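You operate a simulated robot arm through the tools that you are given. There is no shell and no other tool. Be economical: measure what you need, move in short steps, check, and stop when the job is done.

You run a simulated two-armed robot. Do the job below in one go: nothing can be reset, and whatever is moved stays where it is left.

JOB
Set both anti-tip tubes to their green bands and pin them again.
Fine: one at a time, its pin in the pin rest meanwhile; the band just clear of the sleeve.

The check looks at the end state, three seconds after you hand in, the way a careful person would. Anything else that was tipped, shoved, dropped, spilled or broken makes it a failure.

ROBOT AND FRAMES
Two 7-joint arms with fingered hands on one trunk that stands fixed in place. Base frame: the origin is at the foot of the trunk, x ahead of it, y to its left, z up; the work surface is at about z = 800. Readings come in mm, degrees, newtons and seconds.
The left shoulder is at [72, 158, 1159], the right one opposite. With the tool pointing down near the work surface each hand reaches from about 420 to 860 mm from the base axis, measured 20 degrees to its own side. Payload 4 kg a hand.
Tool frame (each hand has its own): the origin (TCP) lies between the finger pads and is the grasp point; the fingertips stand 30 mm ahead of it; z points along the fingers, y is the line along which they close. Largest opening 104 mm; the body of the gripper starts 35 mm behind the TCP. The gripper is a hand of 3 fingers: y runs from the thumb to the fingers, the wrist lies at [-15, -104, -178] in the tool frame, and closing takes about 1.5 s.
Orientation is that of the tool frame in the base frame, as a unit quaternion [w, x, y, z]. With the fingers straight down and the wrist toward the robot, the tool's x, y and z point along [0, 1, 0], [1, 0, 0] and [0, 0, -1] of the base frame.

CONTROLS
- The arms move only by the tool move_arm. It takes "left_rows", "right_rows" or both (then of equal length, played together; a hand with none holds still); each is a list of rows, each an object (a shift or turn left out is 0, a gripper value left out holds the last) with "xyz": the shift along the base's x, y, z in mm, a list of three; "turn": the turn, a rotation vector about the base's x, y, z in degrees, a list of three; "gripper": the gripper command, from -1 (shut) to 1 (fully open), values between in proportion. In form: [{"xyz": [x, y, z], "turn": [rx, ry, rz], "gripper": gripper}, ...]. A call has 1 to 12 rows; each row shifts and turns the commanded pose from where the row before left it. Each row takes 0.2 s and may step no farther than 50 mm and 8.6 degrees from the row before; otherwise, or with a gripper value out of range, the whole call is refused. A pose out of reach is approached as far as the arm can. The call stops where the force on the tool passes 90 N (or 10 N more than at its start, if that is more) or the arm is blocked; 0.2 s more then pass. The fingers move at their own pace (about 153 mm/s each) and stop on an object; they squeeze with about 28 N. The grip force told is the motor's: it shows also when the fingers shut on nothing. Time passes only in rows, and 0.2 s behind the last, so rows that do not move let the fingers close. The reply holds the time, the measured pose of the TCP, the force on the tool along the base axes, the opening and the grip force, in the units named above and with some noise, with the torque about the TCP (base axes, N m) and any sound that the robot's microphone picked up.
- Cameras (640 x 400 px; columns grow to the right, rows downward): "scene" is now at [123.6, 56.3, 1394.2]; the picture's right is [0.61, -0.79, 0.00], its down [-0.41, -0.31, -0.86] and it looks along [0.68, 0.52, -0.52] (base axes); focal length 346 px, centre (320, 200). "left" rides on the left gripper at [-64, -94, -117] in its tool frame; the picture's right is [-0.72, -0.33, 0.61], its down [0.64, -0.65, 0.40] and it looks along [0.27, 0.68, 0.68] (tool axes); focal length 238 px, centre (320, 200). "right" rides on the right gripper at [64, -94, -117] in its tool frame; the picture's right is [-0.72, 0.33, -0.61], its down [-0.64, -0.65, 0.41] and it looks along [-0.27, 0.68, 0.68] (tool axes); focal length 238 px, centre (320, 200). There is no depth. A picture from a camera that has moved, and an enlarged one, comes with that camera's place and axes in the base frame and with its lens.
- capture(camera): a new picture of that camera. The clock stands still meanwhile.
- raise_lower(by): slides the trunk up (or, below 0, down) by that many mm; the arms and the scene camera ride with it, the base frame stays. It gives what a move gives, with no picture.
- preshape(shape, hand): the hand has 3 fingers and takes this shape, open, in about a second: jaw (thumb against the fingers, like two jaws); tri (thumb and two fingers); tip (a fingertip pinch); poke (one finger out to press); point (the index stretched); flat (the hand flat); cup (the hand cupped); fist (a fist). The gripper value then closes the fingers along that shape, each until it touches; the sizes above hold for jaw. It gives what a move gives, with no picture.
- pan_tilt(pan, tilt): turns the head with the scene camera to pan (to the left, within 86 degrees either way) and tilt (down, from -29 to 69), counted from straight ahead of the robot. It gives what a move gives.
- close_up(camera, box): a new picture of the part [left, top, right, bottom] of that camera's present view, enlarged. The clock stands still meanwhile.
- hand_in(): hands the job in; it is judged then, once.

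Go step by step. Nothing tells you positions but the pictures and the camera data: compare them with the known pose of the tool, close in by small moves and look again before you grip or let go. The budget is 120 turns and 78 pictures, counting those below and the enlarged ones. Unless the task says otherwise, let go and move clear before handing in, and close with one line.

The tools are called after ">>>" as a command line: name --argument value ..., lists and objects as JSON in quotes. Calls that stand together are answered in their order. move_arm: Moves the arms, as the interface text tells. Its arguments: {"type":"object","properties":{"left_rows":{"type":"array","items":{"type":"object","properties":{"xyz":{"type":"array","items":{"type":"number"}},"turn":{"type":"array","items":{"type":"number"}},"gripper":{"type":"number"}}}},"right_rows":{"type":"array","items":{"type":"object","properties":{"xyz":{"type":"array","items":{"type":"number"}},"turn":{"type":"array","items":{"type":"number"}},"gripper":{"type":"number"}}}}},"required":[]} The other tools are called the same way: raise_lower (by) slides the trunk up or down; preshape (shape, hand) gives the hand a shape; pan_tilt (pan, tilt) turns the head that bears the scene camera; capture (camera) takes a picture; close_up (camera, box) takes an enlarged picture of a part of a camera's view; hand_in () hands the job in.

At the start:

```text
t: 0.0
left_ee_pos: [370.2, 487.7, 1201.1]
left_tcp_rot: [0.0, 0.707, 0.707, -0.001]
left_wrist_force: [-0.4, 0.2, 0.4]
left_wrist_torque: [0.0, 0.02, -0.02]
left_width: 103.6
left_finger_force: 0.1
left_shape: jaw
right_ee_pos: [584.8, 80.0, 1124.3]
right_tcp_rot: [0.0, 0.707, 0.707, -0.001]
right_wrist_force: [-0.2, 0.2, 0.2]
right_wrist_torque: [-0.03, -0.04, -0.03]
right_width: 103.6
right_finger_force: 0.1
right_shape: jaw
trunk travel left (down, up): [-575.0, 365.0]
head pan, tilt: [37.5, 30.9]
```

scene: 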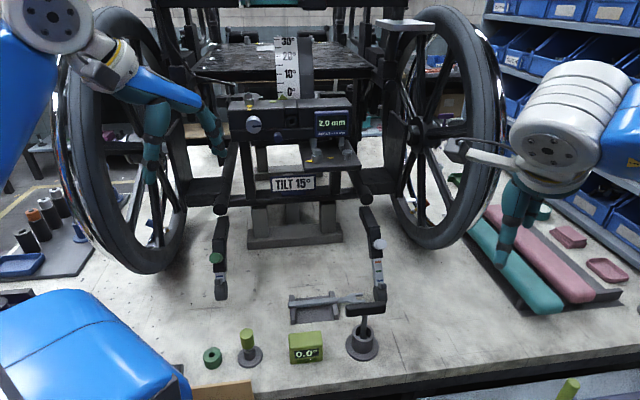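
right: 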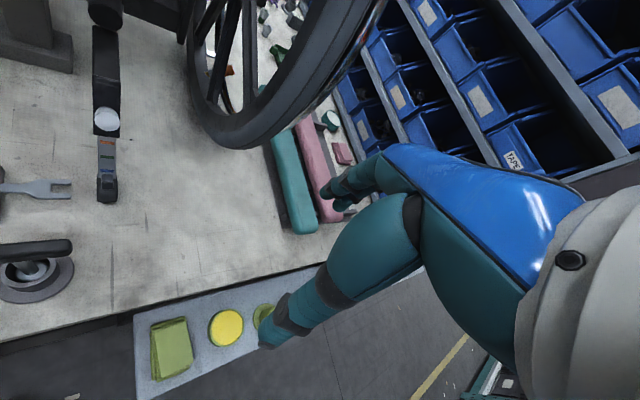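
left: 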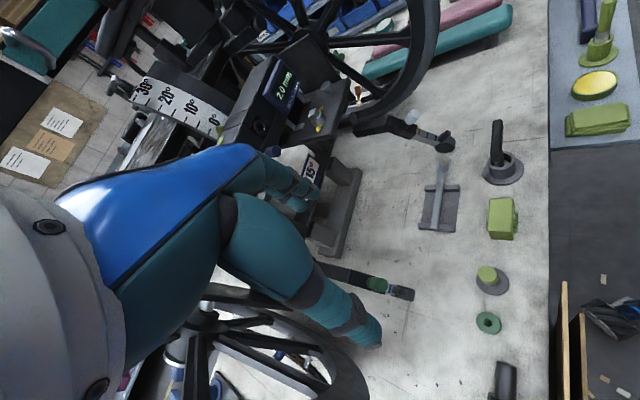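

I see a wheelchair with its back toward me and two anti-tip tubes reaching toward me, one with a green-headed pin and one with a white-headed pin, plus small tools on the bench. First I'll enlarge the tubes and the things around them.

>>> close_up --camera "scene" --box '[180, 180, 300, 310]'

>>> close_up --camera "scene" --box '[320, 180, 440, 310]'

>>> close_up --camera "scene" --box '[180, 280, 400, 400]'

>>> close_up --camera "left" --box '[300, 90, 560, 350]'

```text
3.08 times, centred on (240, 245) of scene
camera zoom: at [123.6, 56.3, 1394.2], right [0.61, -0.79, 0.0], down [-0.41, -0.31, -0.86], along [0.68, 0.52, -0.52], focal length 1064 px, centre (566, 62)
```

zoom: 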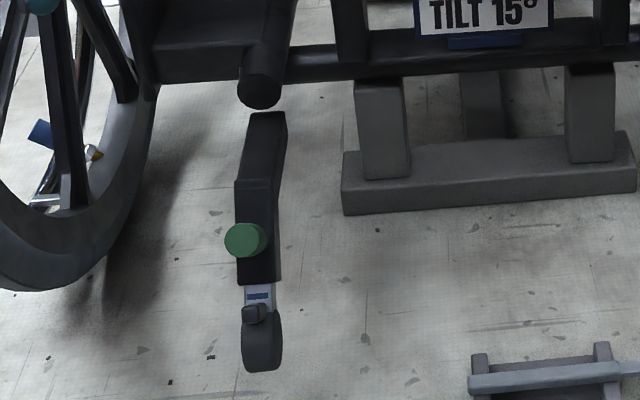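

```text
3.08 times, centred on (380, 245) of scene
camera zoom: at [123.6, 56.3, 1394.2], right [0.61, -0.79, 0.0], down [-0.41, -0.31, -0.86], along [0.68, 0.52, -0.52], focal length 1064 px, centre (135, 62)
```

zoom: 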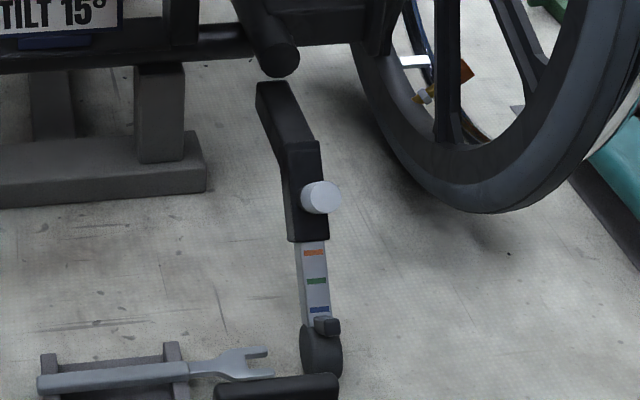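

```text
2.91 times, centred on (290, 340) of scene
camera zoom: at [123.6, 56.3, 1394.2], right [0.61, -0.79, 0.0], down [-0.41, -0.31, -0.86], along [0.68, 0.52, -0.52], focal length 1006 px, centre (407, -207)
```

zoom: 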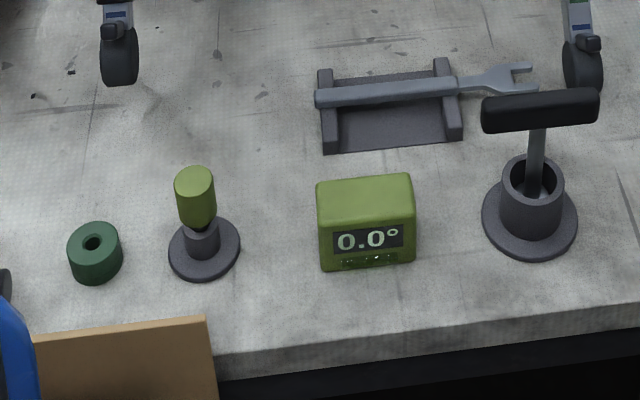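

```text
1.54 times, centred on (430, 220) of left
camera zoom: at [275.1, 423.7, 1317.2], right [-0.33, -0.72, -0.61], down [-0.65, 0.64, -0.4], along [0.68, 0.27, -0.68], focal length 367 px, centre (151, 169)
```

zoom: 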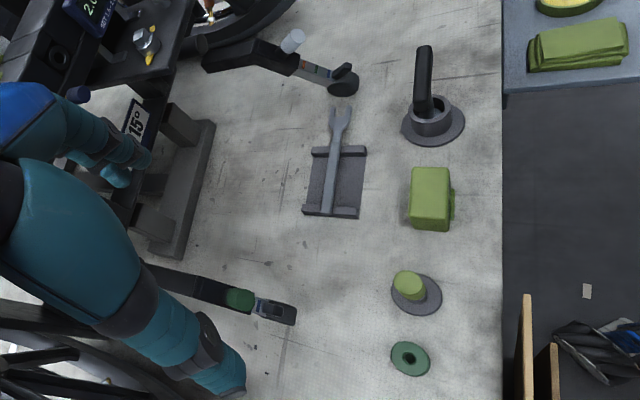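

The tubes slope down toward me and the pins seem to stick out sideways. The right pin head is near [666, 309, 929] and the right wheel near [637, 284, 821]. I'll bring the right hand's camera closer to look.

>>> move_arm --right_rows '[{"xyz": [0, 45, -15]}, {"xyz": [0, 45, -15]}, {"xyz": [0, 45, -15]}, {"xyz": [0, 45, -15]}, {"xyz": [0, 20, -15]}, {"xyz": [0, 0, 0]}]'

>>> capture --camera "right"

```text
t: 1.4
left_ee_pos: [369.6, 485.3, 1202.9]
left_tcp_rot: [0.0, 0.707, 0.707, 0.0]
left_wrist_force: [0.7, -1.0, -0.7]
left_wrist_torque: [0.01, -0.01, 0.02]
left_width: 103.3
left_finger_force: 0.0
left_shape: jaw
right_ee_pos: [583.3, 280.7, 1048.0]
right_tcp_rot: [0.0, 0.707, 0.707, 0.0]
right_wrist_force: [0.3, 0.7, 0.1]
right_wrist_torque: [0.0, 0.0, -0.03]
right_width: 103.8
right_finger_force: 0.2
right_shape: jaw
trunk travel left (down, up): [-575.0, 365.0]
head pan, tilt: [37.5, 30.9]
```

```text
70 pictures are left
camera right: at [491.1, 344.2, 1164.2], right [0.33, -0.72, 0.61], down [-0.65, -0.64, -0.4], along [0.68, -0.27, -0.68], focal length 238 px, centre (320, 200)
```

right: 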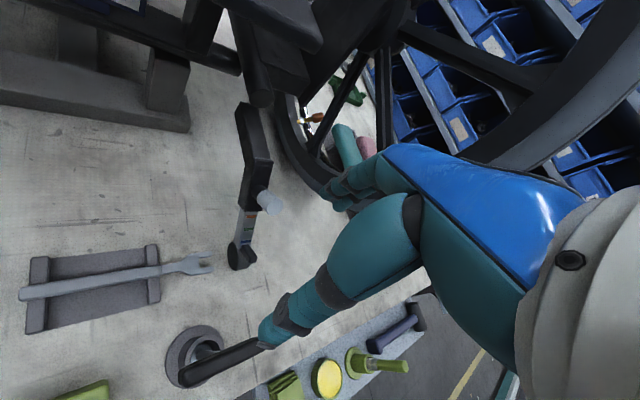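

>>> close_up --camera "right" --box '[190, 90, 310, 280]'

```text
2.11 times, centred on (250, 185) of right
camera zoom: at [491.1, 344.2, 1164.2], right [0.33, -0.72, 0.61], down [-0.65, -0.64, -0.4], along [0.68, -0.27, -0.68], focal length 502 px, centre (467, 232)
```

zoom: 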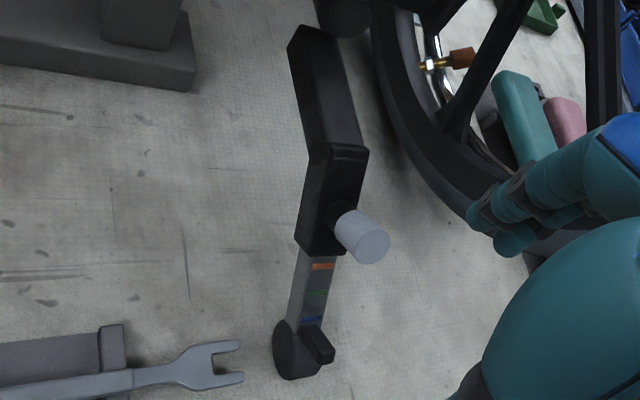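

The bands face back and up toward me, and the pin sticks out of that same face, square to the tube. I'll enlarge tighter from both cameras to work out the angles.

>>> close_up --camera "right" --box '[220, 140, 300, 275]'

>>> close_up --camera "scene" --box '[350, 200, 410, 305]'

>>> close_up --camera "scene" --box '[190, 205, 250, 310]'

```text
2.96 times, centred on (260, 208) of right
camera zoom: at [491.1, 344.2, 1164.2], right [0.33, -0.72, 0.61], down [-0.65, -0.64, -0.4], along [0.68, -0.27, -0.68], focal length 706 px, centre (498, 178)
```

zoom: 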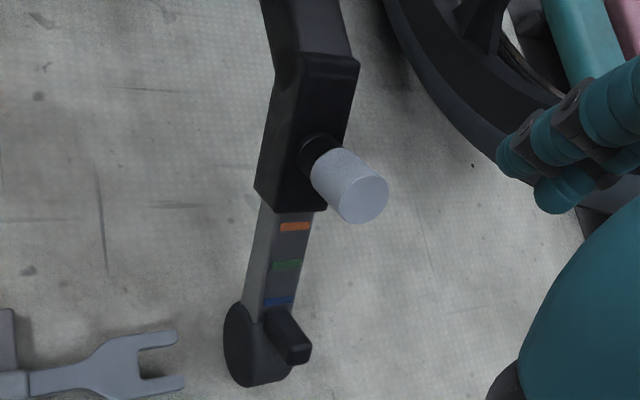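

```text
3.81 times, centred on (380, 252) of scene
camera zoom: at [123.6, 57.8, 1394.1], right [0.61, -0.79, 0.0], down [-0.41, -0.32, -0.86], along [0.68, 0.52, -0.52], focal length 1317 px, centre (91, 0)
```

zoom: 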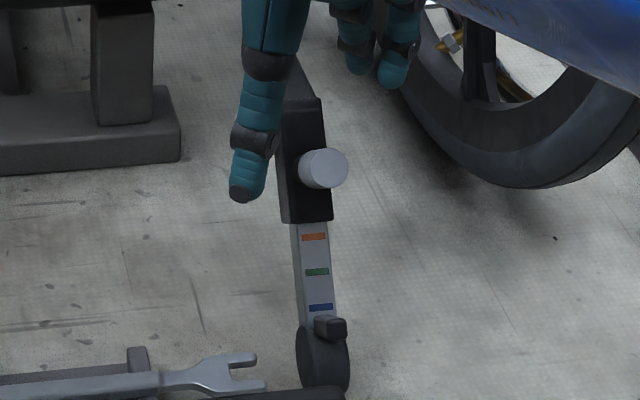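

```text
3.81 times, centred on (220, 258) of scene
camera zoom: at [123.6, 57.8, 1394.1], right [0.61, -0.79, 0.0], down [-0.41, -0.32, -0.86], along [0.68, 0.52, -0.52], focal length 1317 px, centre (701, -19)
```

zoom: 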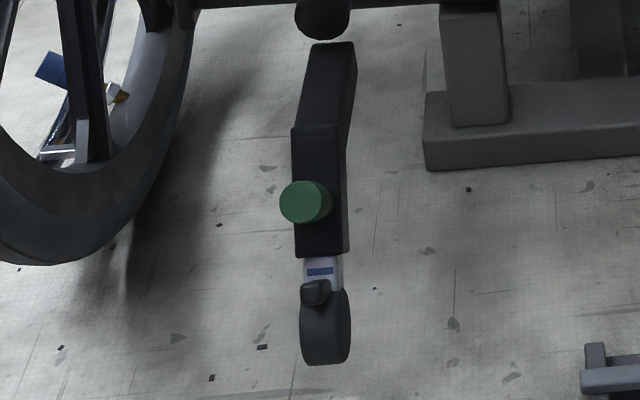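

The bands come out at orange [666, 310, 878] and blue [647, 291, 848], so they're 20 mm apart. The tube drops at about 49° with a heading of 45°, and the white pin head ends near [654, 302, 942], pointing back and up along [-.53, -.53, .66]. I'll move the right arm aside and turn the left hand to face the pin.

>>> move_arm --left_rows '[{"turn": [0, 0, -7.5]}, {"turn": [0, 0, -7.5]}, {"turn": [0, 0, -7.5]}, {"turn": [0, 0, -7.5]}, {"turn": [0, 0, -7.5]}, {"turn": [0, 0, -7.5]}, {"turn": [5.775, -5.775, 0]}, {"turn": [5.775, -5.775, 0]}, {"turn": [5.775, -5.775, 0]}, {"turn": [5.775, -5.775, 0]}, {"turn": [5.775, -5.775, 0]}, {"turn": [5.775, -5.775, 0]}]' --right_rows '[{"xyz": [0, 0, 20]}, {"xyz": [0, -20, 20]}, {"xyz": [0, -25, 20]}, {"xyz": [0, -25, 20]}, {"xyz": [0, -25, 10]}, {"xyz": [0, -25, 0]}, {"xyz": [0, -25, 0]}, {"xyz": [0, -25, 0]}, {"xyz": [0, -25, 0]}, {"xyz": [0, -25, 0]}, {"xyz": [0, -25, 0]}, {"xyz": [0, -25, 0]}]'

```text
t: 4.0
left_ee_pos: [368.6, 484.6, 1202.7]
left_tcp_rot: [-0.159, 0.84, 0.348, 0.385]
left_wrist_force: [-0.1, -0.6, 0.1]
left_wrist_torque: [-0.01, 0.01, -0.01]
left_width: 103.6
left_finger_force: 0.1
left_shape: jaw
right_ee_pos: [583.6, 7.9, 1138.7]
right_tcp_rot: [0.0, 0.707, 0.707, 0.001]
right_wrist_force: [-0.1, -0.7, -0.6]
right_wrist_torque: [0.0, 0.01, -0.03]
right_width: 103.7
right_finger_force: 0.0
right_shape: jaw
trunk travel left (down, up): [-575.0, 365.0]
head pan, tilt: [37.5, 30.9]
```

The left hand's turn matches the plan. Next I'll bring it to a stand-off on the pin's axis.

>>> move_arm --left_rows '[{"xyz": [24, -34, -15]}, {"xyz": [25, -30, -20]}, {"xyz": [25, -30, -25]}, {"xyz": [25, -30, -25]}, {"xyz": [25, -30, -25]}, {"xyz": [25, -30, -25]}, {"xyz": [25, -20, -25]}, {"xyz": [25, -20, -15]}, {"xyz": [25, -20, -10]}, {"xyz": [0, 0, 0]}]'

>>> capture --camera "left"

>>> capture --camera "right"

>>> capture --camera "scene"

```text
t: 6.2
left_ee_pos: [592.4, 240.7, 1017.6]
left_tcp_rot: [-0.159, 0.84, 0.348, 0.384]
left_wrist_force: [-0.6, 0.3, -0.2]
left_wrist_torque: [0.04, 0.0, 0.02]
left_width: 103.7
left_finger_force: 0.1
left_shape: jaw
right_ee_pos: [584.0, 8.7, 1139.4]
right_tcp_rot: [0.0, 0.707, 0.707, 0.0]
right_wrist_force: [0.7, -0.2, -0.3]
right_wrist_torque: [-0.01, -0.03, 0.01]
right_width: 103.7
right_finger_force: 0.1
right_shape: jaw
trunk travel left (down, up): [-575.0, 365.0]
head pan, tilt: [37.5, 30.9]
```

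```text
65 pictures are left
camera left: at [433.1, 215.5, 1044.7], right [-0.24, 0.23, -0.95], down [0.05, 0.97, 0.22], along [0.97, 0.0, -0.24], focal length 238 px, centre (320, 200)
```

left: 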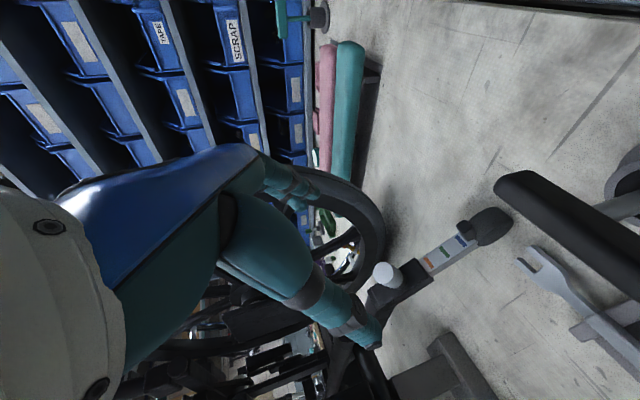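

```text
64 pictures are left
camera right: at [490.5, 73.0, 1254.8], right [0.33, -0.72, 0.61], down [-0.65, -0.64, -0.41], along [0.68, -0.27, -0.68], focal length 238 px, centre (320, 200)
```

right: 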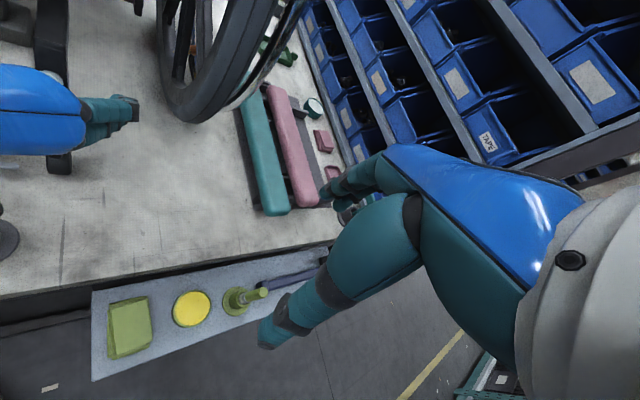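

```text
63 pictures are left
camera scene: at [123.9, 54.0, 1394.3], right [0.61, -0.79, 0.0], down [-0.41, -0.31, -0.86], along [0.68, 0.52, -0.52], focal length 346 px, centre (320, 200)
```

scene: 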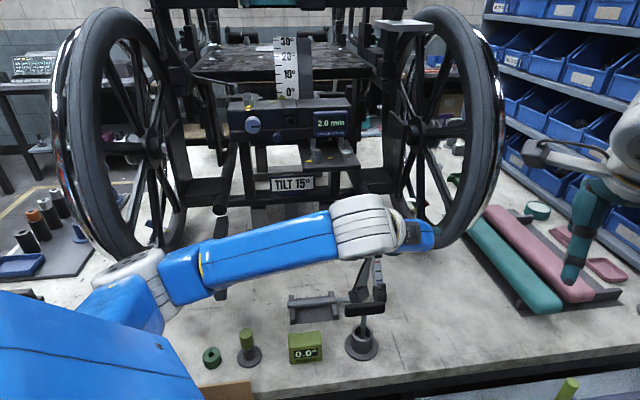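

The left camera now has a clear side view of the pin and tube. I'll enlarge it.

>>> close_up --camera "left" --box '[320, 190, 520, 330]'

```text
2.86 times, centred on (420, 260) of left
camera zoom: at [433.1, 215.5, 1044.7], right [-0.24, 0.23, -0.95], down [0.05, 0.97, 0.22], along [0.97, 0.0, -0.24], focal length 681 px, centre (34, 29)
```

zoom: 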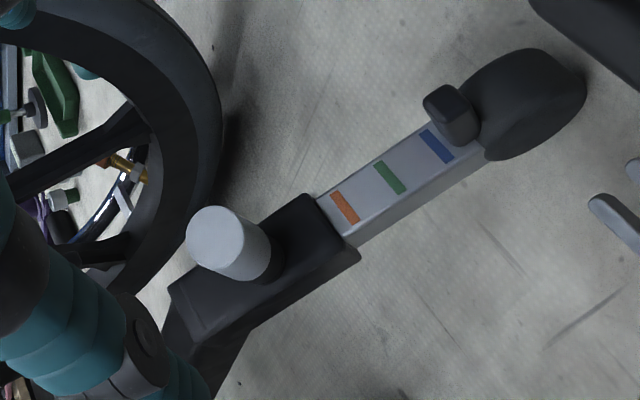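

The left view agrees with my estimate: head end [655, 302, 943] and the tube at about 50°. I'll tilt 1° more and close in, with the fingers partly shut.

>>> move_arm --left_rows '[{"xyz": [11, 11, -13], "turn": [0.7, -0.7, 0], "gripper": 0.2}, {"xyz": [11, 11, -13]}, {"xyz": [11, 11, -13]}, {"xyz": [11, 11, -13]}, {"xyz": [0, 0, 0]}, {"xyz": [0, 0, 0]}]'

>>> capture --camera "left"

```text
t: 7.6
left_ee_pos: [637.3, 287.1, 965.1]
left_tcp_rot: [-0.162, 0.838, 0.346, 0.39]
left_wrist_force: [0.0, -0.6, -0.3]
left_wrist_torque: [0.05, -0.03, -0.05]
left_width: 63.0
left_finger_force: 0.0
left_shape: jaw
right_ee_pos: [584.0, 9.3, 1138.4]
right_tcp_rot: [0.0, 0.707, 0.707, 0.0]
right_wrist_force: [-0.8, 0.3, 0.5]
right_wrist_torque: [0.01, -0.05, 0.01]
right_width: 104.0
right_finger_force: 0.1
right_shape: jaw
trunk travel left (down, up): [-575.0, 365.0]
head pan, tilt: [37.5, 30.9]
```

```text
61 pictures are left
camera left: at [476.4, 260.2, 990.5], right [-0.22, 0.24, -0.95], down [0.05, 0.97, 0.23], along [0.97, 0.01, -0.23], focal length 238 px, centre (320, 200)
```

left: 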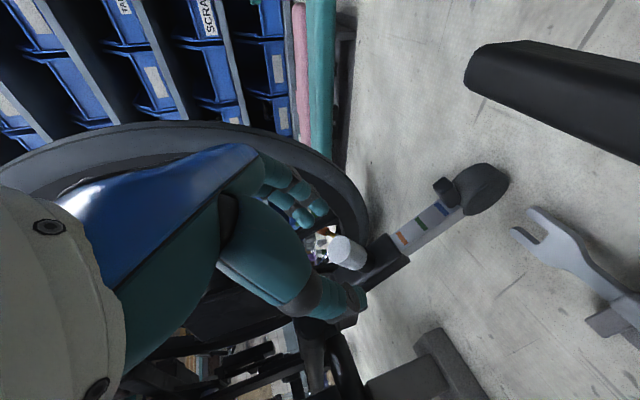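

The head end sits between the fingertips and lines up. I'll move in along the axis and close.

>>> move_arm --left_rows '[{"xyz": [10, 9.5, -12]}, {"xyz": [10, 9.5, -12]}, {"xyz": [0, 0, 0]}, {"gripper": -1}, {"xyz": [0, 0, 0]}, {"xyz": [0, 0, 0]}, {"xyz": [0, 0, 0]}, {"xyz": [0, 0, 0]}, {"xyz": [0, 0, 0]}]'

>>> capture --camera "left"

```text
t: 9.6
left_ee_pos: [658.1, 305.1, 939.2]
left_tcp_rot: [-0.161, 0.838, 0.347, 0.39]
left_wrist_force: [0.1, 1.1, -4.8]
left_wrist_torque: [-0.06, 0.06, 0.01]
left_width: 12.6
left_finger_force: 27.8
left_shape: jaw
right_ee_pos: [584.8, 10.0, 1137.6]
right_tcp_rot: [0.0, 0.707, 0.707, 0.001]
right_wrist_force: [-0.1, -0.8, -0.6]
right_wrist_torque: [0.0, -0.01, 0.03]
right_width: 103.4
right_finger_force: 0.1
right_shape: jaw
trunk travel left (down, up): [-575.0, 365.0]
head pan, tilt: [37.5, 30.9]
heard: snap
```

```text
60 pictures are left
camera left: at [497.5, 279.5, 965.2], right [-0.23, 0.24, -0.95], down [0.05, 0.97, 0.23], along [0.97, 0.01, -0.23], focal length 238 px, centre (320, 200)
```

left: 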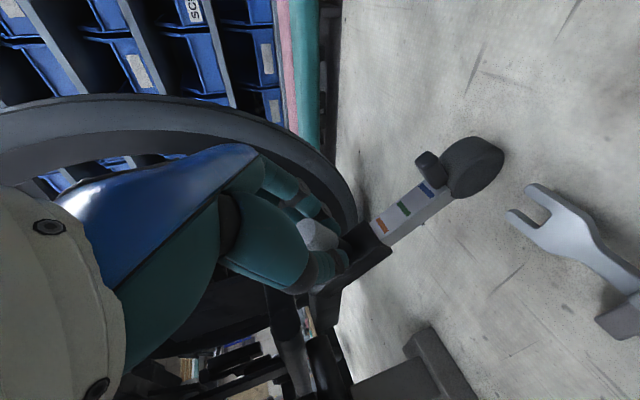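

I heard a snap, and the opening is smaller than the head should allow. I'll look closely before pulling.

>>> close_up --camera "left" --box '[250, 150, 410, 300]'

>>> close_up --camera "scene" --box '[340, 190, 460, 310]'

```text
2.67 times, centred on (330, 225) of left
camera zoom: at [497.5, 279.5, 965.2], right [-0.23, 0.24, -0.95], down [0.05, 0.97, 0.23], along [0.97, 0.01, -0.23], focal length 636 px, centre (293, 133)
```

zoom: 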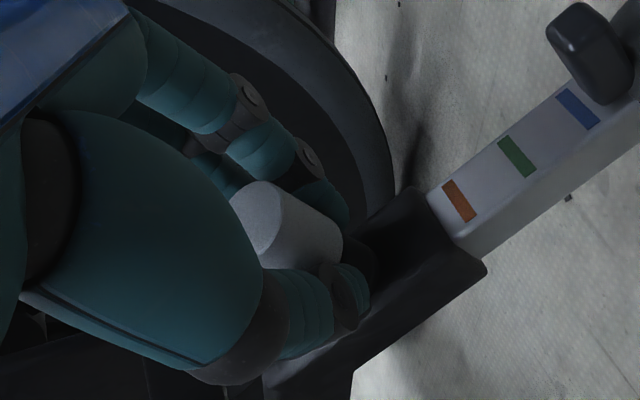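

```text
3.33 times, centred on (400, 250) of scene
camera zoom: at [125.5, 56.0, 1394.0], right [0.61, -0.79, 0.0], down [-0.41, -0.31, -0.86], along [0.68, 0.52, -0.52], focal length 1152 px, centre (53, 33)
```

zoom: 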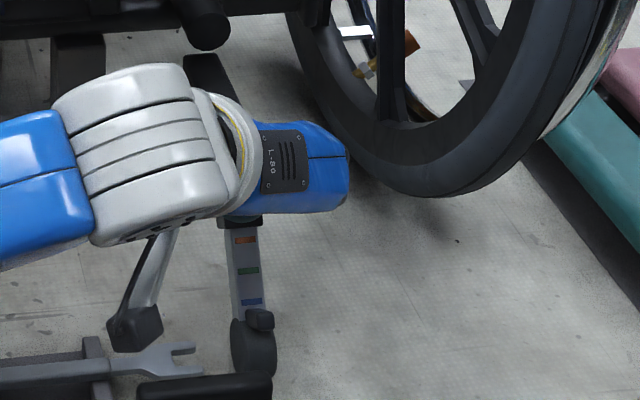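

The head is intact and the fingers have closed around its underside. The grey strut in the scene view is just the hand camera's mount. I'll pull gently along the axis.

>>> move_arm --left_rows '[{"xyz": [-2.7, -2.7, 3.2]}, {"xyz": [-2.7, -2.7, 3.2]}, {"xyz": [-2.7, -2.7, 3.2]}, {"xyz": [-2.7, -2.7, 3.2]}, {"xyz": [-2.7, -2.7, 3.2]}, {"xyz": [-2.7, -2.7, 3.2]}]'

>>> close_up --camera "left" --box '[250, 150, 490, 310]'

```text
t: 11.0
left_ee_pos: [640.1, 288.6, 959.7]
left_tcp_rot: [-0.162, 0.837, 0.347, 0.39]
left_wrist_force: [0.1, 0.6, -0.5]
left_wrist_torque: [0.0, 0.02, -0.01]
left_width: 12.9
left_finger_force: 28.1
left_shape: jaw
right_ee_pos: [584.1, 8.7, 1138.3]
right_tcp_rot: [0.0, 0.707, 0.707, 0.0]
right_wrist_force: [0.4, 0.9, -0.4]
right_wrist_torque: [-0.02, -0.01, 0.0]
right_width: 103.4
right_finger_force: 0.0
right_shape: jaw
trunk travel left (down, up): [-575.0, 365.0]
head pan, tilt: [37.5, 30.9]
```

```text
2.50 times, centred on (370, 230) of left
camera zoom: at [480.7, 262.8, 985.5], right [-0.22, 0.24, -0.95], down [0.05, 0.97, 0.23], along [0.97, 0.01, -0.23], focal length 596 px, centre (195, 125)
```

zoom: 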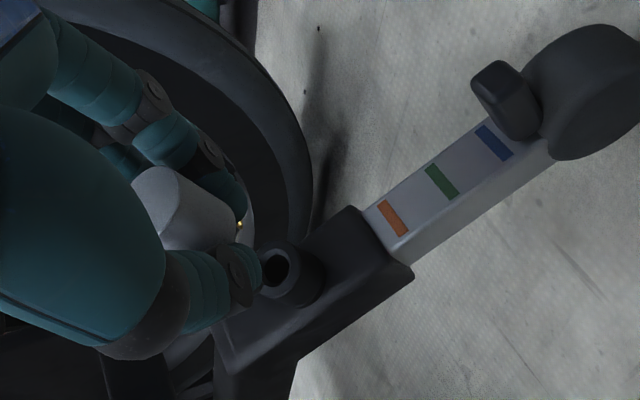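

The sleeve's boss hole is now open. I'll back out farther and look at what I'm holding.

>>> move_arm --left_rows '[{"xyz": [-10, -10, 12]}, {"xyz": [-10, -10, 12]}, {"xyz": [-10, -10, 12]}, {"xyz": [-10, -10, 12]}, {"xyz": [0, 0, 0]}]'

>>> close_up --camera "left" --box '[250, 150, 490, 310]'

>>> capture --camera "scene"

```text
t: 12.2
left_ee_pos: [599.5, 249.2, 1008.4]
left_tcp_rot: [-0.162, 0.837, 0.347, 0.39]
left_wrist_force: [0.3, -0.3, -0.9]
left_wrist_torque: [-0.01, -0.01, 0.01]
left_width: 13.4
left_finger_force: 27.8
left_shape: jaw
right_ee_pos: [584.3, 10.8, 1138.3]
right_tcp_rot: [0.0, 0.708, 0.707, -0.001]
right_wrist_force: [-0.2, -0.1, 0.5]
right_wrist_torque: [-0.01, -0.02, 0.03]
right_width: 103.9
right_finger_force: 0.0
right_shape: jaw
trunk travel left (down, up): [-575.0, 365.0]
head pan, tilt: [37.5, 30.9]
```

```text
2.50 times, centred on (370, 230) of left
camera zoom: at [440.3, 222.7, 1033.2], right [-0.22, 0.24, -0.95], down [0.05, 0.97, 0.23], along [0.97, 0.01, -0.23], focal length 596 px, centre (195, 125)
```

zoom: 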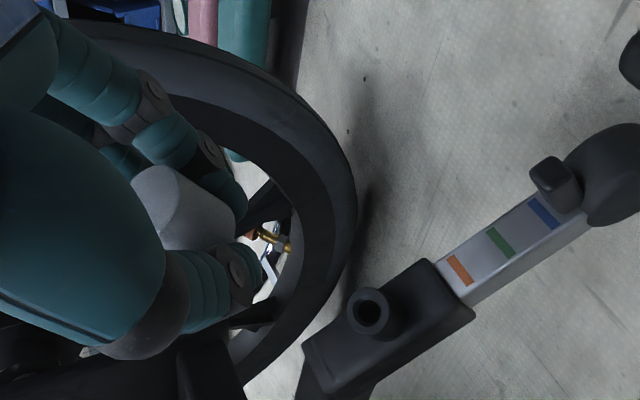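

```text
55 pictures are left
camera scene: at [124.5, 54.6, 1394.2], right [0.61, -0.79, 0.0], down [-0.41, -0.31, -0.86], along [0.68, 0.52, -0.52], focal length 346 px, centre (320, 200)
```

scene: 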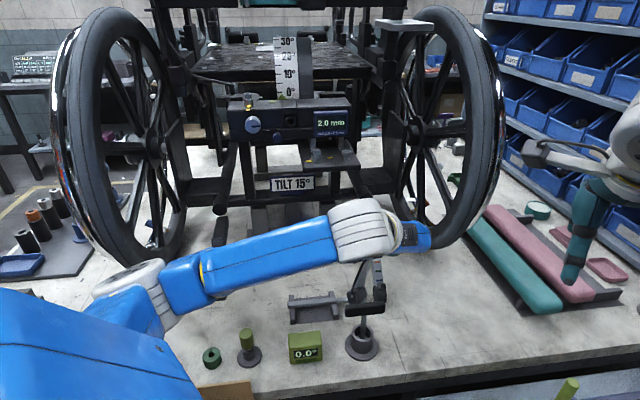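

The fingers hide the shaft from this camera. I'll carry the pin toward the green ring rest near [318, 459] while turning the hand upright, then check it from the scene camera.

>>> move_arm --left_rows '[{"xyz": [-25, 20, 8], "turn": [-5.9, 5.9, 0]}, {"xyz": [-25, 20, 8], "turn": [-5.9, 5.9, 0]}, {"xyz": [-25, 20, 8], "turn": [-5.9, 5.9, 0]}, {"xyz": [-25, 20, 8], "turn": [-5.9, 5.9, 0]}, {"xyz": [-25, 20, 8], "turn": [-5.9, 5.9, 0]}, {"xyz": [-25, 20, 8], "turn": [-5.9, 5.9, 0]}, {"xyz": [-22, 15, -16], "turn": [0, 0, 7.5]}, {"xyz": [-22, 15, -16], "turn": [0, 0, 7.5]}, {"xyz": [-22, 15, -16], "turn": [0, 0, 7.5]}, {"xyz": [-22, 15, -16], "turn": [0, 0, 7.5]}, {"xyz": [-22, 15, -16], "turn": [0, 0, 7.5]}, {"xyz": [-22, 15, -16], "turn": [0, 0, 7.5]}]'

>>> capture --camera "scene"

>>> capture --camera "left"

```text
t: 14.8
left_ee_pos: [316.3, 458.2, 961.6]
left_tcp_rot: [0.001, 0.707, 0.708, 0.0]
left_wrist_force: [-0.8, -0.1, 0.7]
left_wrist_torque: [0.0, -0.02, 0.0]
left_width: 12.8
left_finger_force: 28.1
left_shape: jaw
right_ee_pos: [584.4, 9.3, 1140.4]
right_tcp_rot: [0.001, 0.707, 0.707, 0.001]
right_wrist_force: [0.0, -0.7, 0.5]
right_wrist_torque: [0.0, -0.01, 0.01]
right_width: 103.5
right_finger_force: 0.1
right_shape: jaw
trunk travel left (down, up): [-575.0, 365.0]
head pan, tilt: [37.5, 30.9]
```

```text
54 pictures are left
camera scene: at [121.7, 54.8, 1394.5], right [0.61, -0.79, 0.0], down [-0.41, -0.31, -0.86], along [0.68, 0.52, -0.51], focal length 346 px, centre (320, 200)
```

scene: 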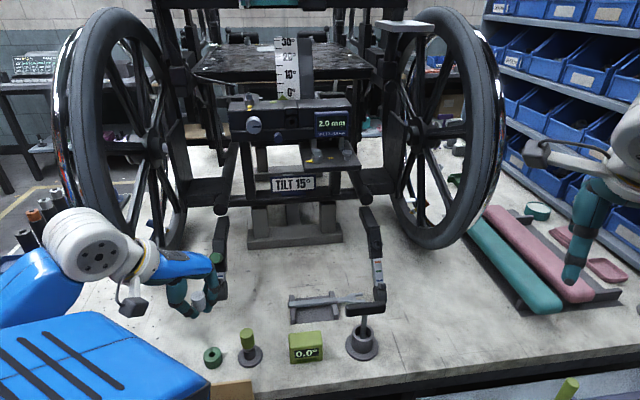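

```text
53 pictures are left
camera left: at [221.4, 393.8, 1077.6], right [-0.32, -0.72, -0.61], down [-0.65, 0.64, -0.4], along [0.68, 0.27, -0.68], focal length 238 px, centre (320, 200)
```

left: 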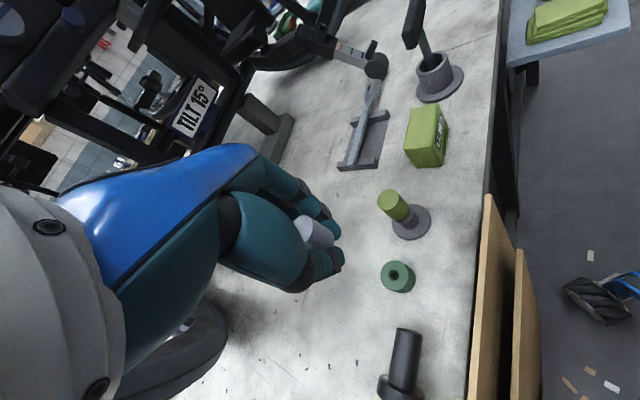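

>>> close_up --camera "scene" --box '[160, 260, 270, 380]'

>>> close_up --camera "left" --box '[270, 180, 450, 320]'

```text
3.33 times, centred on (215, 320) of scene
camera zoom: at [121.7, 54.8, 1394.5], right [0.61, -0.79, 0.0], down [-0.41, -0.31, -0.86], along [0.68, 0.52, -0.51], focal length 1152 px, centre (670, -200)
```

zoom: 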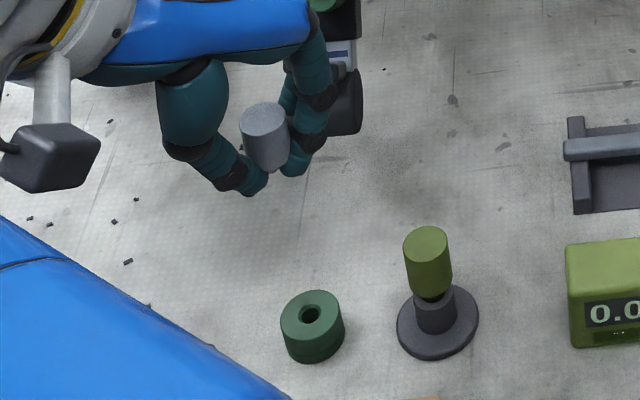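

```text
2.86 times, centred on (360, 250) of left
camera zoom: at [221.4, 393.8, 1077.6], right [-0.32, -0.72, -0.61], down [-0.65, 0.64, -0.4], along [0.68, 0.27, -0.68], focal length 681 px, centre (206, 57)
```

zoom: 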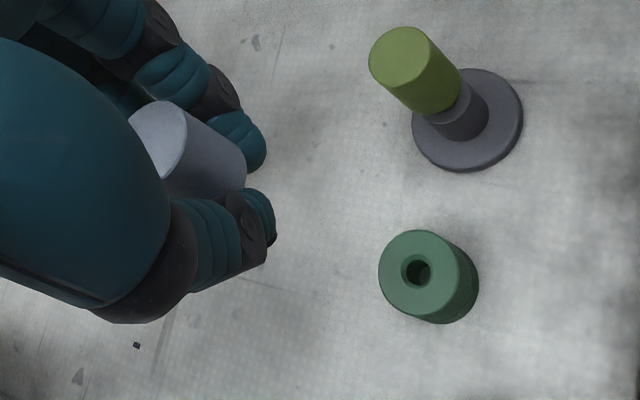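

I can't see a shaft under the head from here. I'll zoom in tighter on the held pin and on the boss hole.

>>> close_up --camera "scene" --box '[190, 285, 220, 325]'

>>> close_up --camera "scene" --box '[355, 215, 395, 290]'

```text
10.00 times, centred on (205, 305) of scene
camera zoom: at [121.7, 54.8, 1394.5], right [0.61, -0.79, 0.0], down [-0.41, -0.31, -0.86], along [0.68, 0.52, -0.51], focal length 3458 px, centre (1470, -850)
```

zoom: 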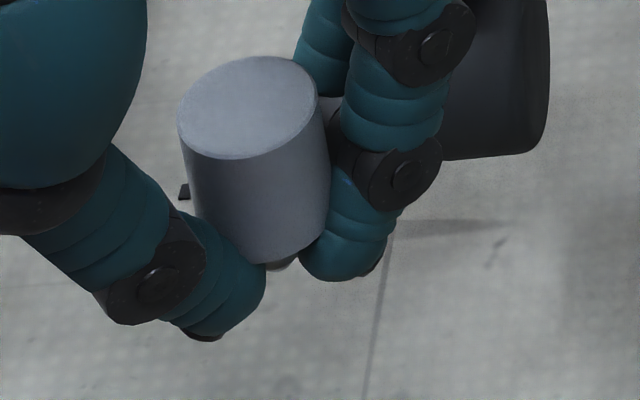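

```text
5.33 times, centred on (375, 252) of scene
camera zoom: at [121.7, 54.8, 1394.5], right [0.61, -0.79, 0.0], down [-0.41, -0.31, -0.86], along [0.68, 0.52, -0.51], focal length 1844 px, centre (27, -80)
```

zoom: 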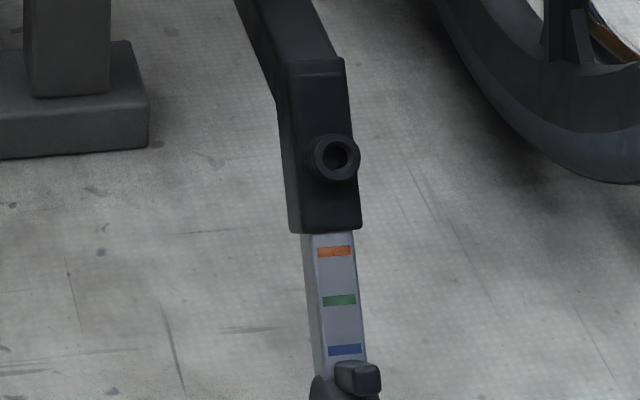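

A small stub is visible under the head, but I can't tell how long it is. I'll raise and tilt the hand so the scene camera sees the underside.

>>> move_arm --left_rows '[{"xyz": [8, 0, 40]}, {"xyz": [8, 0, 40]}, {"xyz": [8, 0, 40]}, {"xyz": [8, 0, 40], "turn": [0, 8, 0]}, {"xyz": [8, 0, 40], "turn": [0, 8, 0]}, {"xyz": [8, 0, 40], "turn": [0, 8, 0]}, {"xyz": [8, 0, 40], "turn": [0, 8, 0]}, {"xyz": [8, 0, 40], "turn": [0, 8, 0]}, {"xyz": [8, 0, 40]}]'

>>> pan_tilt --pan 50 --tilt 15

>>> capture --camera "scene"

```text
t: 16.8
left_ee_pos: [391.3, 456.8, 1321.1]
left_tcp_rot: [-0.242, 0.664, 0.665, -0.241]
left_wrist_force: [-0.1, 0.0, -0.2]
left_wrist_torque: [0.02, 0.0, 0.02]
left_width: 13.0
left_finger_force: 28.1
left_shape: jaw
right_ee_pos: [586.1, 7.3, 1138.9]
right_tcp_rot: [-0.001, 0.707, 0.707, 0.0]
right_wrist_force: [0.5, -0.8, 0.0]
right_wrist_torque: [0.02, 0.04, 0.04]
right_width: 103.7
right_finger_force: 0.1
right_shape: jaw
trunk travel left (down, up): [-575.0, 365.0]
head pan, tilt: [37.5, 30.9]
```

```text
t: 17.6
left_ee_pos: [392.0, 456.1, 1319.8]
left_tcp_rot: [-0.242, 0.665, 0.664, -0.241]
left_wrist_force: [0.5, -0.2, -0.3]
left_wrist_torque: [0.0, 0.0, 0.02]
left_width: 13.0
left_finger_force: 28.0
left_shape: jaw
right_ee_pos: [583.5, 8.4, 1138.3]
right_tcp_rot: [0.001, 0.708, 0.707, 0.001]
right_wrist_force: [0.6, -1.8, -1.0]
right_wrist_torque: [0.01, 0.01, 0.02]
right_width: 103.5
right_finger_force: 0.1
right_shape: jaw
trunk travel left (down, up): [-575.0, 365.0]
head pan, tilt: [50.0, 15.0]
```

```text
48 pictures are left
camera scene: at [112.6, 70.5, 1419.8], right [0.77, -0.64, 0.0], down [-0.17, -0.2, -0.97], along [0.62, 0.74, -0.26], focal length 346 px, centre (320, 200)
```

scene: 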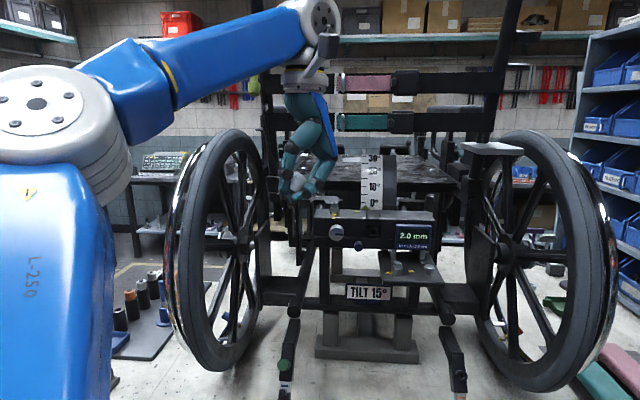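

>>> close_up --camera "scene" --box '[270, 140, 350, 210]'

```text
5.71 times, centred on (310, 175) of scene
camera zoom: at [112.6, 70.5, 1419.8], right [0.77, -0.64, 0.0], down [-0.17, -0.2, -0.97], along [0.62, 0.74, -0.26], focal length 1976 px, centre (377, 343)
```

zoom: 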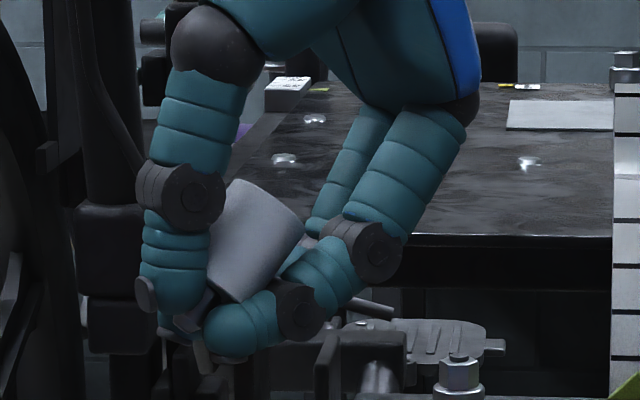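

The shaft is there: its tip shows past the fingertips, about 28 mm below the head, so the pin is whole. I'll bring it back over the rest with the finger plane sideways to the scene camera, so I can see the shaft and measure its tip against the hole.

>>> move_arm --left_rows '[{"xyz": [-6.8, 0, -35], "turn": [0, -8, 0]}, {"xyz": [-6.8, 0, -35], "turn": [0, -8, 0]}, {"xyz": [-6.8, 0, -35], "turn": [0, -8, 0]}, {"xyz": [-6.8, 0, -35], "turn": [0, -8, 0]}, {"xyz": [-6.8, 0, -35], "turn": [0, -8, 0]}, {"xyz": [-6.8, 0, -35], "turn": [0, 0, -7.5]}, {"xyz": [-6.8, 0, -35], "turn": [0, 0, -7.5]}, {"xyz": [-6.8, 0, -35], "turn": [0, 0, -7.5]}, {"xyz": [-6.8, 0, -35], "turn": [0, 0, -7.5]}, {"xyz": [-6.8, 0, -35], "turn": [0, 0, -7.5]}, {"xyz": [-6.8, 0, -30], "turn": [0, 0, -7.5]}]'

>>> pan_tilt --pan 50 --tilt 45

>>> capture --camera "scene"

```text
t: 20.0
left_ee_pos: [315.1, 459.7, 938.9]
left_tcp_rot: [0.001, 0.924, 0.382, 0.0]
left_wrist_force: [-0.3, -0.2, -0.3]
left_wrist_torque: [-0.01, -0.02, -0.01]
left_width: 12.4
left_finger_force: 27.6
left_shape: jaw
right_ee_pos: [584.2, 10.7, 1139.4]
right_tcp_rot: [0.0, 0.707, 0.707, 0.0]
right_wrist_force: [0.6, -0.1, 0.0]
right_wrist_torque: [0.0, -0.01, 0.0]
right_width: 103.7
right_finger_force: 0.0
right_shape: jaw
trunk travel left (down, up): [-575.0, 365.0]
head pan, tilt: [50.0, 15.0]
```

```text
t: 20.9
left_ee_pos: [315.9, 459.7, 939.3]
left_tcp_rot: [0.001, 0.924, 0.383, 0.001]
left_wrist_force: [0.1, 0.6, -0.7]
left_wrist_torque: [0.03, 0.01, -0.02]
left_width: 12.5
left_finger_force: 28.1
left_shape: jaw
right_ee_pos: [584.8, 11.1, 1138.8]
right_tcp_rot: [0.0, 0.707, 0.707, -0.001]
right_wrist_force: [0.8, 0.5, -0.7]
right_wrist_torque: [0.01, -0.04, 0.03]
right_width: 103.7
right_finger_force: 0.3
right_shape: jaw
trunk travel left (down, up): [-575.0, 365.0]
head pan, tilt: [50.0, 45.0]
```

```text
46 pictures are left
camera scene: at [104.0, 63.1, 1373.1], right [0.77, -0.64, 0.0], down [-0.46, -0.54, -0.71], along [0.45, 0.54, -0.71], focal length 346 px, centre (320, 200)
```

scene: 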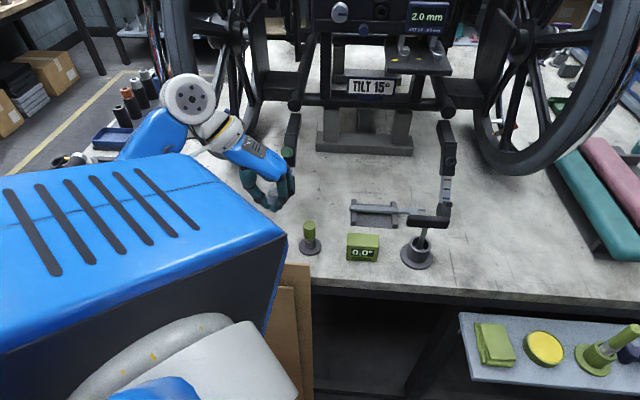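

>>> close_up --camera "scene" --box '[235, 140, 325, 260]'

>>> close_up --camera "left" --box '[270, 170, 450, 310]'

```text
3.33 times, centred on (280, 200) of scene
camera zoom: at [104.0, 63.1, 1373.1], right [0.77, -0.64, 0.0], down [-0.46, -0.54, -0.71], along [0.45, 0.54, -0.71], focal length 1152 px, centre (453, 200)
```

zoom: 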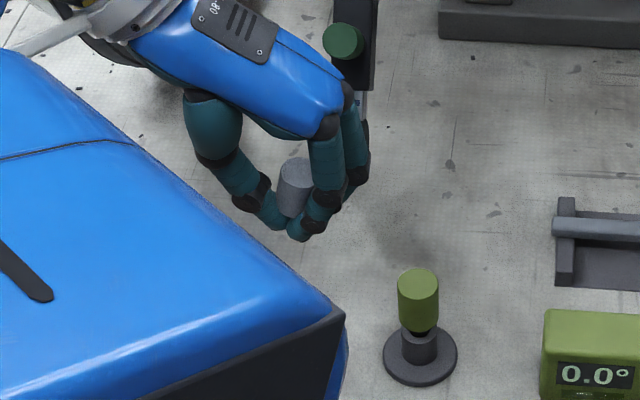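

```text
2.86 times, centred on (360, 240) of left
camera zoom: at [203.3, 480.4, 1055.9], right [-0.74, -0.28, -0.61], down [-0.01, 0.91, -0.41], along [0.67, -0.29, -0.68], focal length 681 px, centre (206, 86)
```

zoom: 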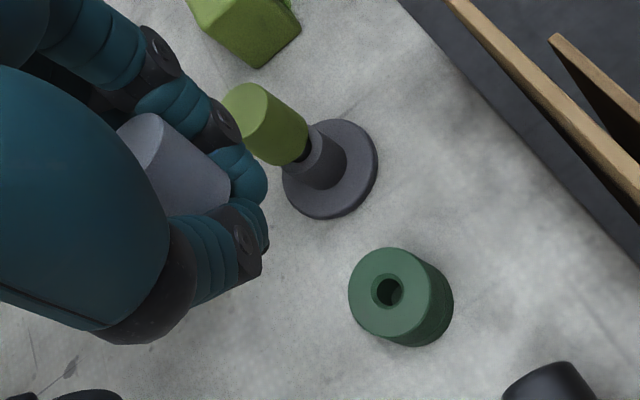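

The fingertips hide the shaft from every downward view, and the head may sit off-centre in the grip. I'll raise the hand to camera height for a level side view and measure how the pin sits.

>>> move_arm --left_rows '[{"xyz": [9.4, -4.4, 46.7]}, {"xyz": [9.4, -4.4, 46.7]}, {"xyz": [9.4, -4.4, 46.7]}, {"xyz": [9.4, -4.4, 46.7]}, {"xyz": [9.4, -4.4, 46.7]}, {"xyz": [9.4, -4.4, 46.7]}, {"xyz": [9.4, -4.4, 46.7]}, {"xyz": [9.4, -4.4, 46.7]}, {"xyz": [9.4, -4.4, 46.7]}, {"xyz": [0, 0, 0]}]'

>>> pan_tilt --pan 50 --tilt 5

>>> close_up --camera "scene" --box '[270, 150, 370, 250]'

```text
t: 23.1
left_ee_pos: [402.7, 416.7, 1362.0]
left_tcp_rot: [0.0, 0.924, 0.382, 0.0]
left_wrist_force: [-0.1, -0.2, 0.8]
left_wrist_torque: [0.02, -0.01, -0.01]
left_width: 12.3
left_finger_force: 28.1
left_shape: jaw
right_ee_pos: [585.1, 8.4, 1137.3]
right_tcp_rot: [-0.002, 0.707, 0.707, 0.001]
right_wrist_force: [-0.2, -1.7, 0.0]
right_wrist_torque: [-0.02, 0.0, 0.02]
right_width: 103.5
right_finger_force: 0.0
right_shape: jaw
trunk travel left (down, up): [-575.0, 365.0]
head pan, tilt: [50.0, 45.0]
```

```text
t: 24.2
left_ee_pos: [400.2, 421.8, 1360.0]
left_tcp_rot: [0.002, 0.924, 0.383, 0.0]
left_wrist_force: [-0.3, 0.5, -0.3]
left_wrist_torque: [-0.01, -0.03, -0.01]
left_width: 12.3
left_finger_force: 27.7
left_shape: jaw
right_ee_pos: [585.1, 11.9, 1138.7]
right_tcp_rot: [0.0, 0.707, 0.707, -0.001]
right_wrist_force: [0.2, 0.2, -0.7]
right_wrist_torque: [-0.03, 0.03, 0.0]
right_width: 103.8
right_finger_force: 0.1
right_shape: jaw
trunk travel left (down, up): [-575.0, 365.0]
head pan, tilt: [50.0, 5.0]
```

```text
4.00 times, centred on (320, 200) of scene
camera zoom: at [110.9, 72.4, 1435.9], right [0.77, -0.64, 0.0], down [-0.06, -0.07, -1.0], along [0.64, 0.76, -0.09], focal length 1383 px, centre (320, 200)
```

zoom: 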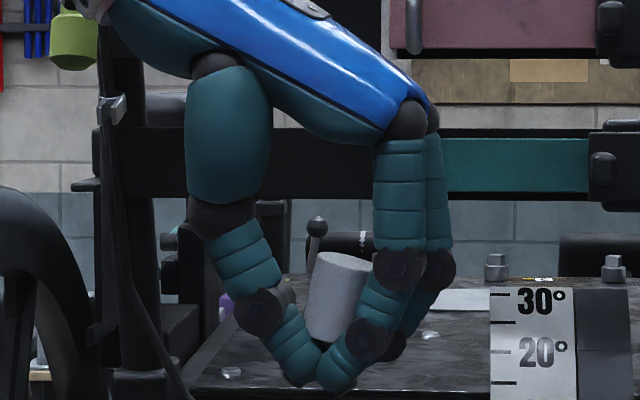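

In the side view the fingertips have slid under the head: it sits tilted about 12° and has risen roughly 8 mm. I'll tilt the hand to stand the pin upright, then turn it to check the other side.

>>> move_arm --left_rows '[{"turn": [-4.25, -4.25, 0]}, {"turn": [-4.25, -4.25, 0]}, {"turn": [0, 0, 7.5]}, {"turn": [0, 0, 7.5]}, {"turn": [0, 0, 7.5]}, {"turn": [0, 0, 7.5]}, {"turn": [0, 0, 7.5]}, {"turn": [0, 0, 7.5]}, {"xyz": [0, 0, 0]}]'

>>> close_up --camera "scene" --box '[280, 175, 360, 255]'

```text
t: 26.2
left_ee_pos: [400.2, 420.2, 1359.8]
left_tcp_rot: [0.073, 0.703, 0.704, 0.074]
left_wrist_force: [-1.3, 0.6, -0.2]
left_wrist_torque: [0.01, 0.01, -0.02]
left_width: 12.3
left_finger_force: 28.3
left_shape: jaw
right_ee_pos: [584.1, 9.9, 1137.9]
right_tcp_rot: [0.0, 0.707, 0.707, 0.001]
right_wrist_force: [0.3, 0.0, 0.2]
right_wrist_torque: [0.04, -0.04, -0.03]
right_width: 103.5
right_finger_force: 0.0
right_shape: jaw
trunk travel left (down, up): [-575.0, 365.0]
head pan, tilt: [50.0, 5.0]
```

```text
5.00 times, centred on (320, 215) of scene
camera zoom: at [111.4, 70.7, 1436.0], right [0.77, -0.64, 0.0], down [-0.06, -0.07, -1.0], along [0.64, 0.76, -0.09], focal length 1729 px, centre (320, 125)
```

zoom: 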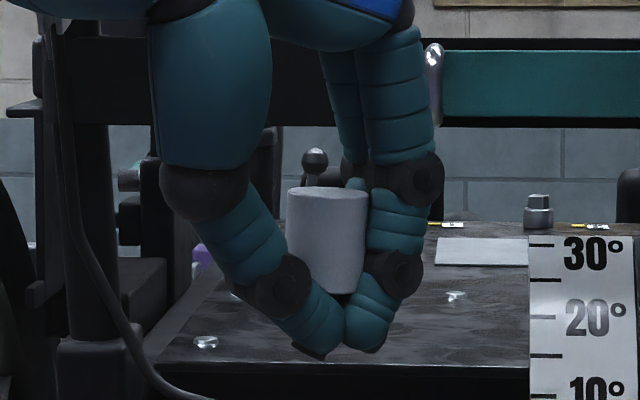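

The pin now stands upright with its axis about 4 mm to +x of the TCP. I'll lower it to just above the rest and look.

>>> move_arm --left_rows '[{"xyz": [-8.67, 3.7, -47.5]}, {"xyz": [-8.67, 3.7, -47.5]}, {"xyz": [-8.67, 3.7, -47.5]}, {"xyz": [-8.67, 3.7, -47.5]}, {"xyz": [-8.67, 3.7, -47.5]}, {"xyz": [-8.67, 3.7, -47.5]}, {"xyz": [-8.67, 3.7, -47.5]}, {"xyz": [-8.67, 3.7, -47.5]}, {"xyz": [-8.67, 3.7, -47.5]}, {"xyz": [-8.67, 3.7, -47.5]}, {"xyz": [0, 0, 0]}]'

>>> pan_tilt --pan 50 --tilt 40

>>> capture --camera "scene"

>>> capture --camera "left"

```text
t: 28.6
left_ee_pos: [313.6, 456.0, 883.7]
left_tcp_rot: [0.074, 0.703, 0.703, 0.073]
left_wrist_force: [0.3, 0.0, -0.7]
left_wrist_torque: [0.01, -0.03, 0.01]
left_width: 12.3
left_finger_force: 28.4
left_shape: jaw
right_ee_pos: [584.7, 9.2, 1138.2]
right_tcp_rot: [0.0, 0.707, 0.707, 0.0]
right_wrist_force: [0.6, -0.6, -0.1]
right_wrist_torque: [0.0, 0.0, -0.02]
right_width: 103.7
right_finger_force: 0.0
right_shape: jaw
trunk travel left (down, up): [-575.0, 365.0]
head pan, tilt: [50.0, 5.0]
```

```text
t: 29.6
left_ee_pos: [313.6, 457.0, 884.5]
left_tcp_rot: [0.073, 0.703, 0.703, 0.074]
left_wrist_force: [0.1, -0.7, -0.8]
left_wrist_torque: [-0.01, 0.0, 0.03]
left_width: 12.3
left_finger_force: 27.5
left_shape: jaw
right_ee_pos: [585.0, 9.2, 1138.9]
right_tcp_rot: [0.0, 0.707, 0.707, 0.0]
right_wrist_force: [-0.4, -0.2, 0.2]
right_wrist_torque: [0.03, -0.04, 0.04]
right_width: 103.7
right_finger_force: 0.1
right_shape: jaw
trunk travel left (down, up): [-575.0, 365.0]
head pan, tilt: [50.0, 40.0]
```

```text
41 pictures are left
camera scene: at [105.9, 65.3, 1380.5], right [0.77, -0.64, 0.0], down [-0.41, -0.49, -0.77], along [0.49, 0.59, -0.64], focal length 346 px, centre (320, 200)
```

scene: 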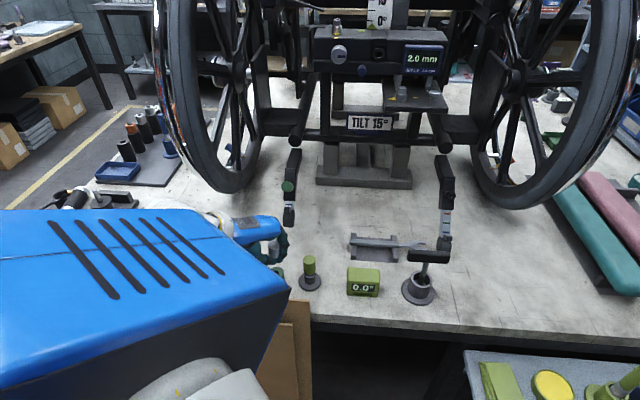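

```text
40 pictures are left
camera left: at [196.1, 391.8, 978.6], right [-0.19, -0.72, -0.67], down [-0.55, 0.64, -0.53], along [0.81, 0.27, -0.52], focal length 238 px, centre (320, 200)
```

left: 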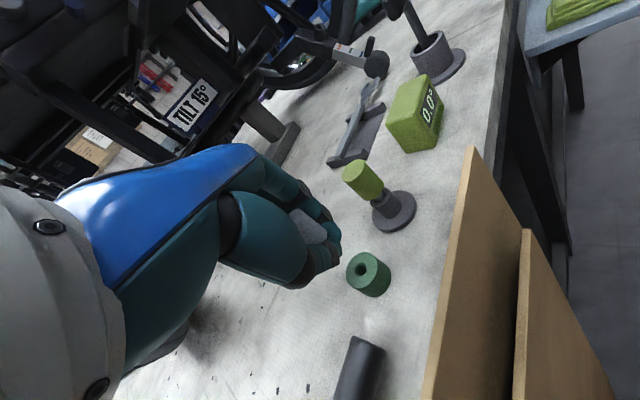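

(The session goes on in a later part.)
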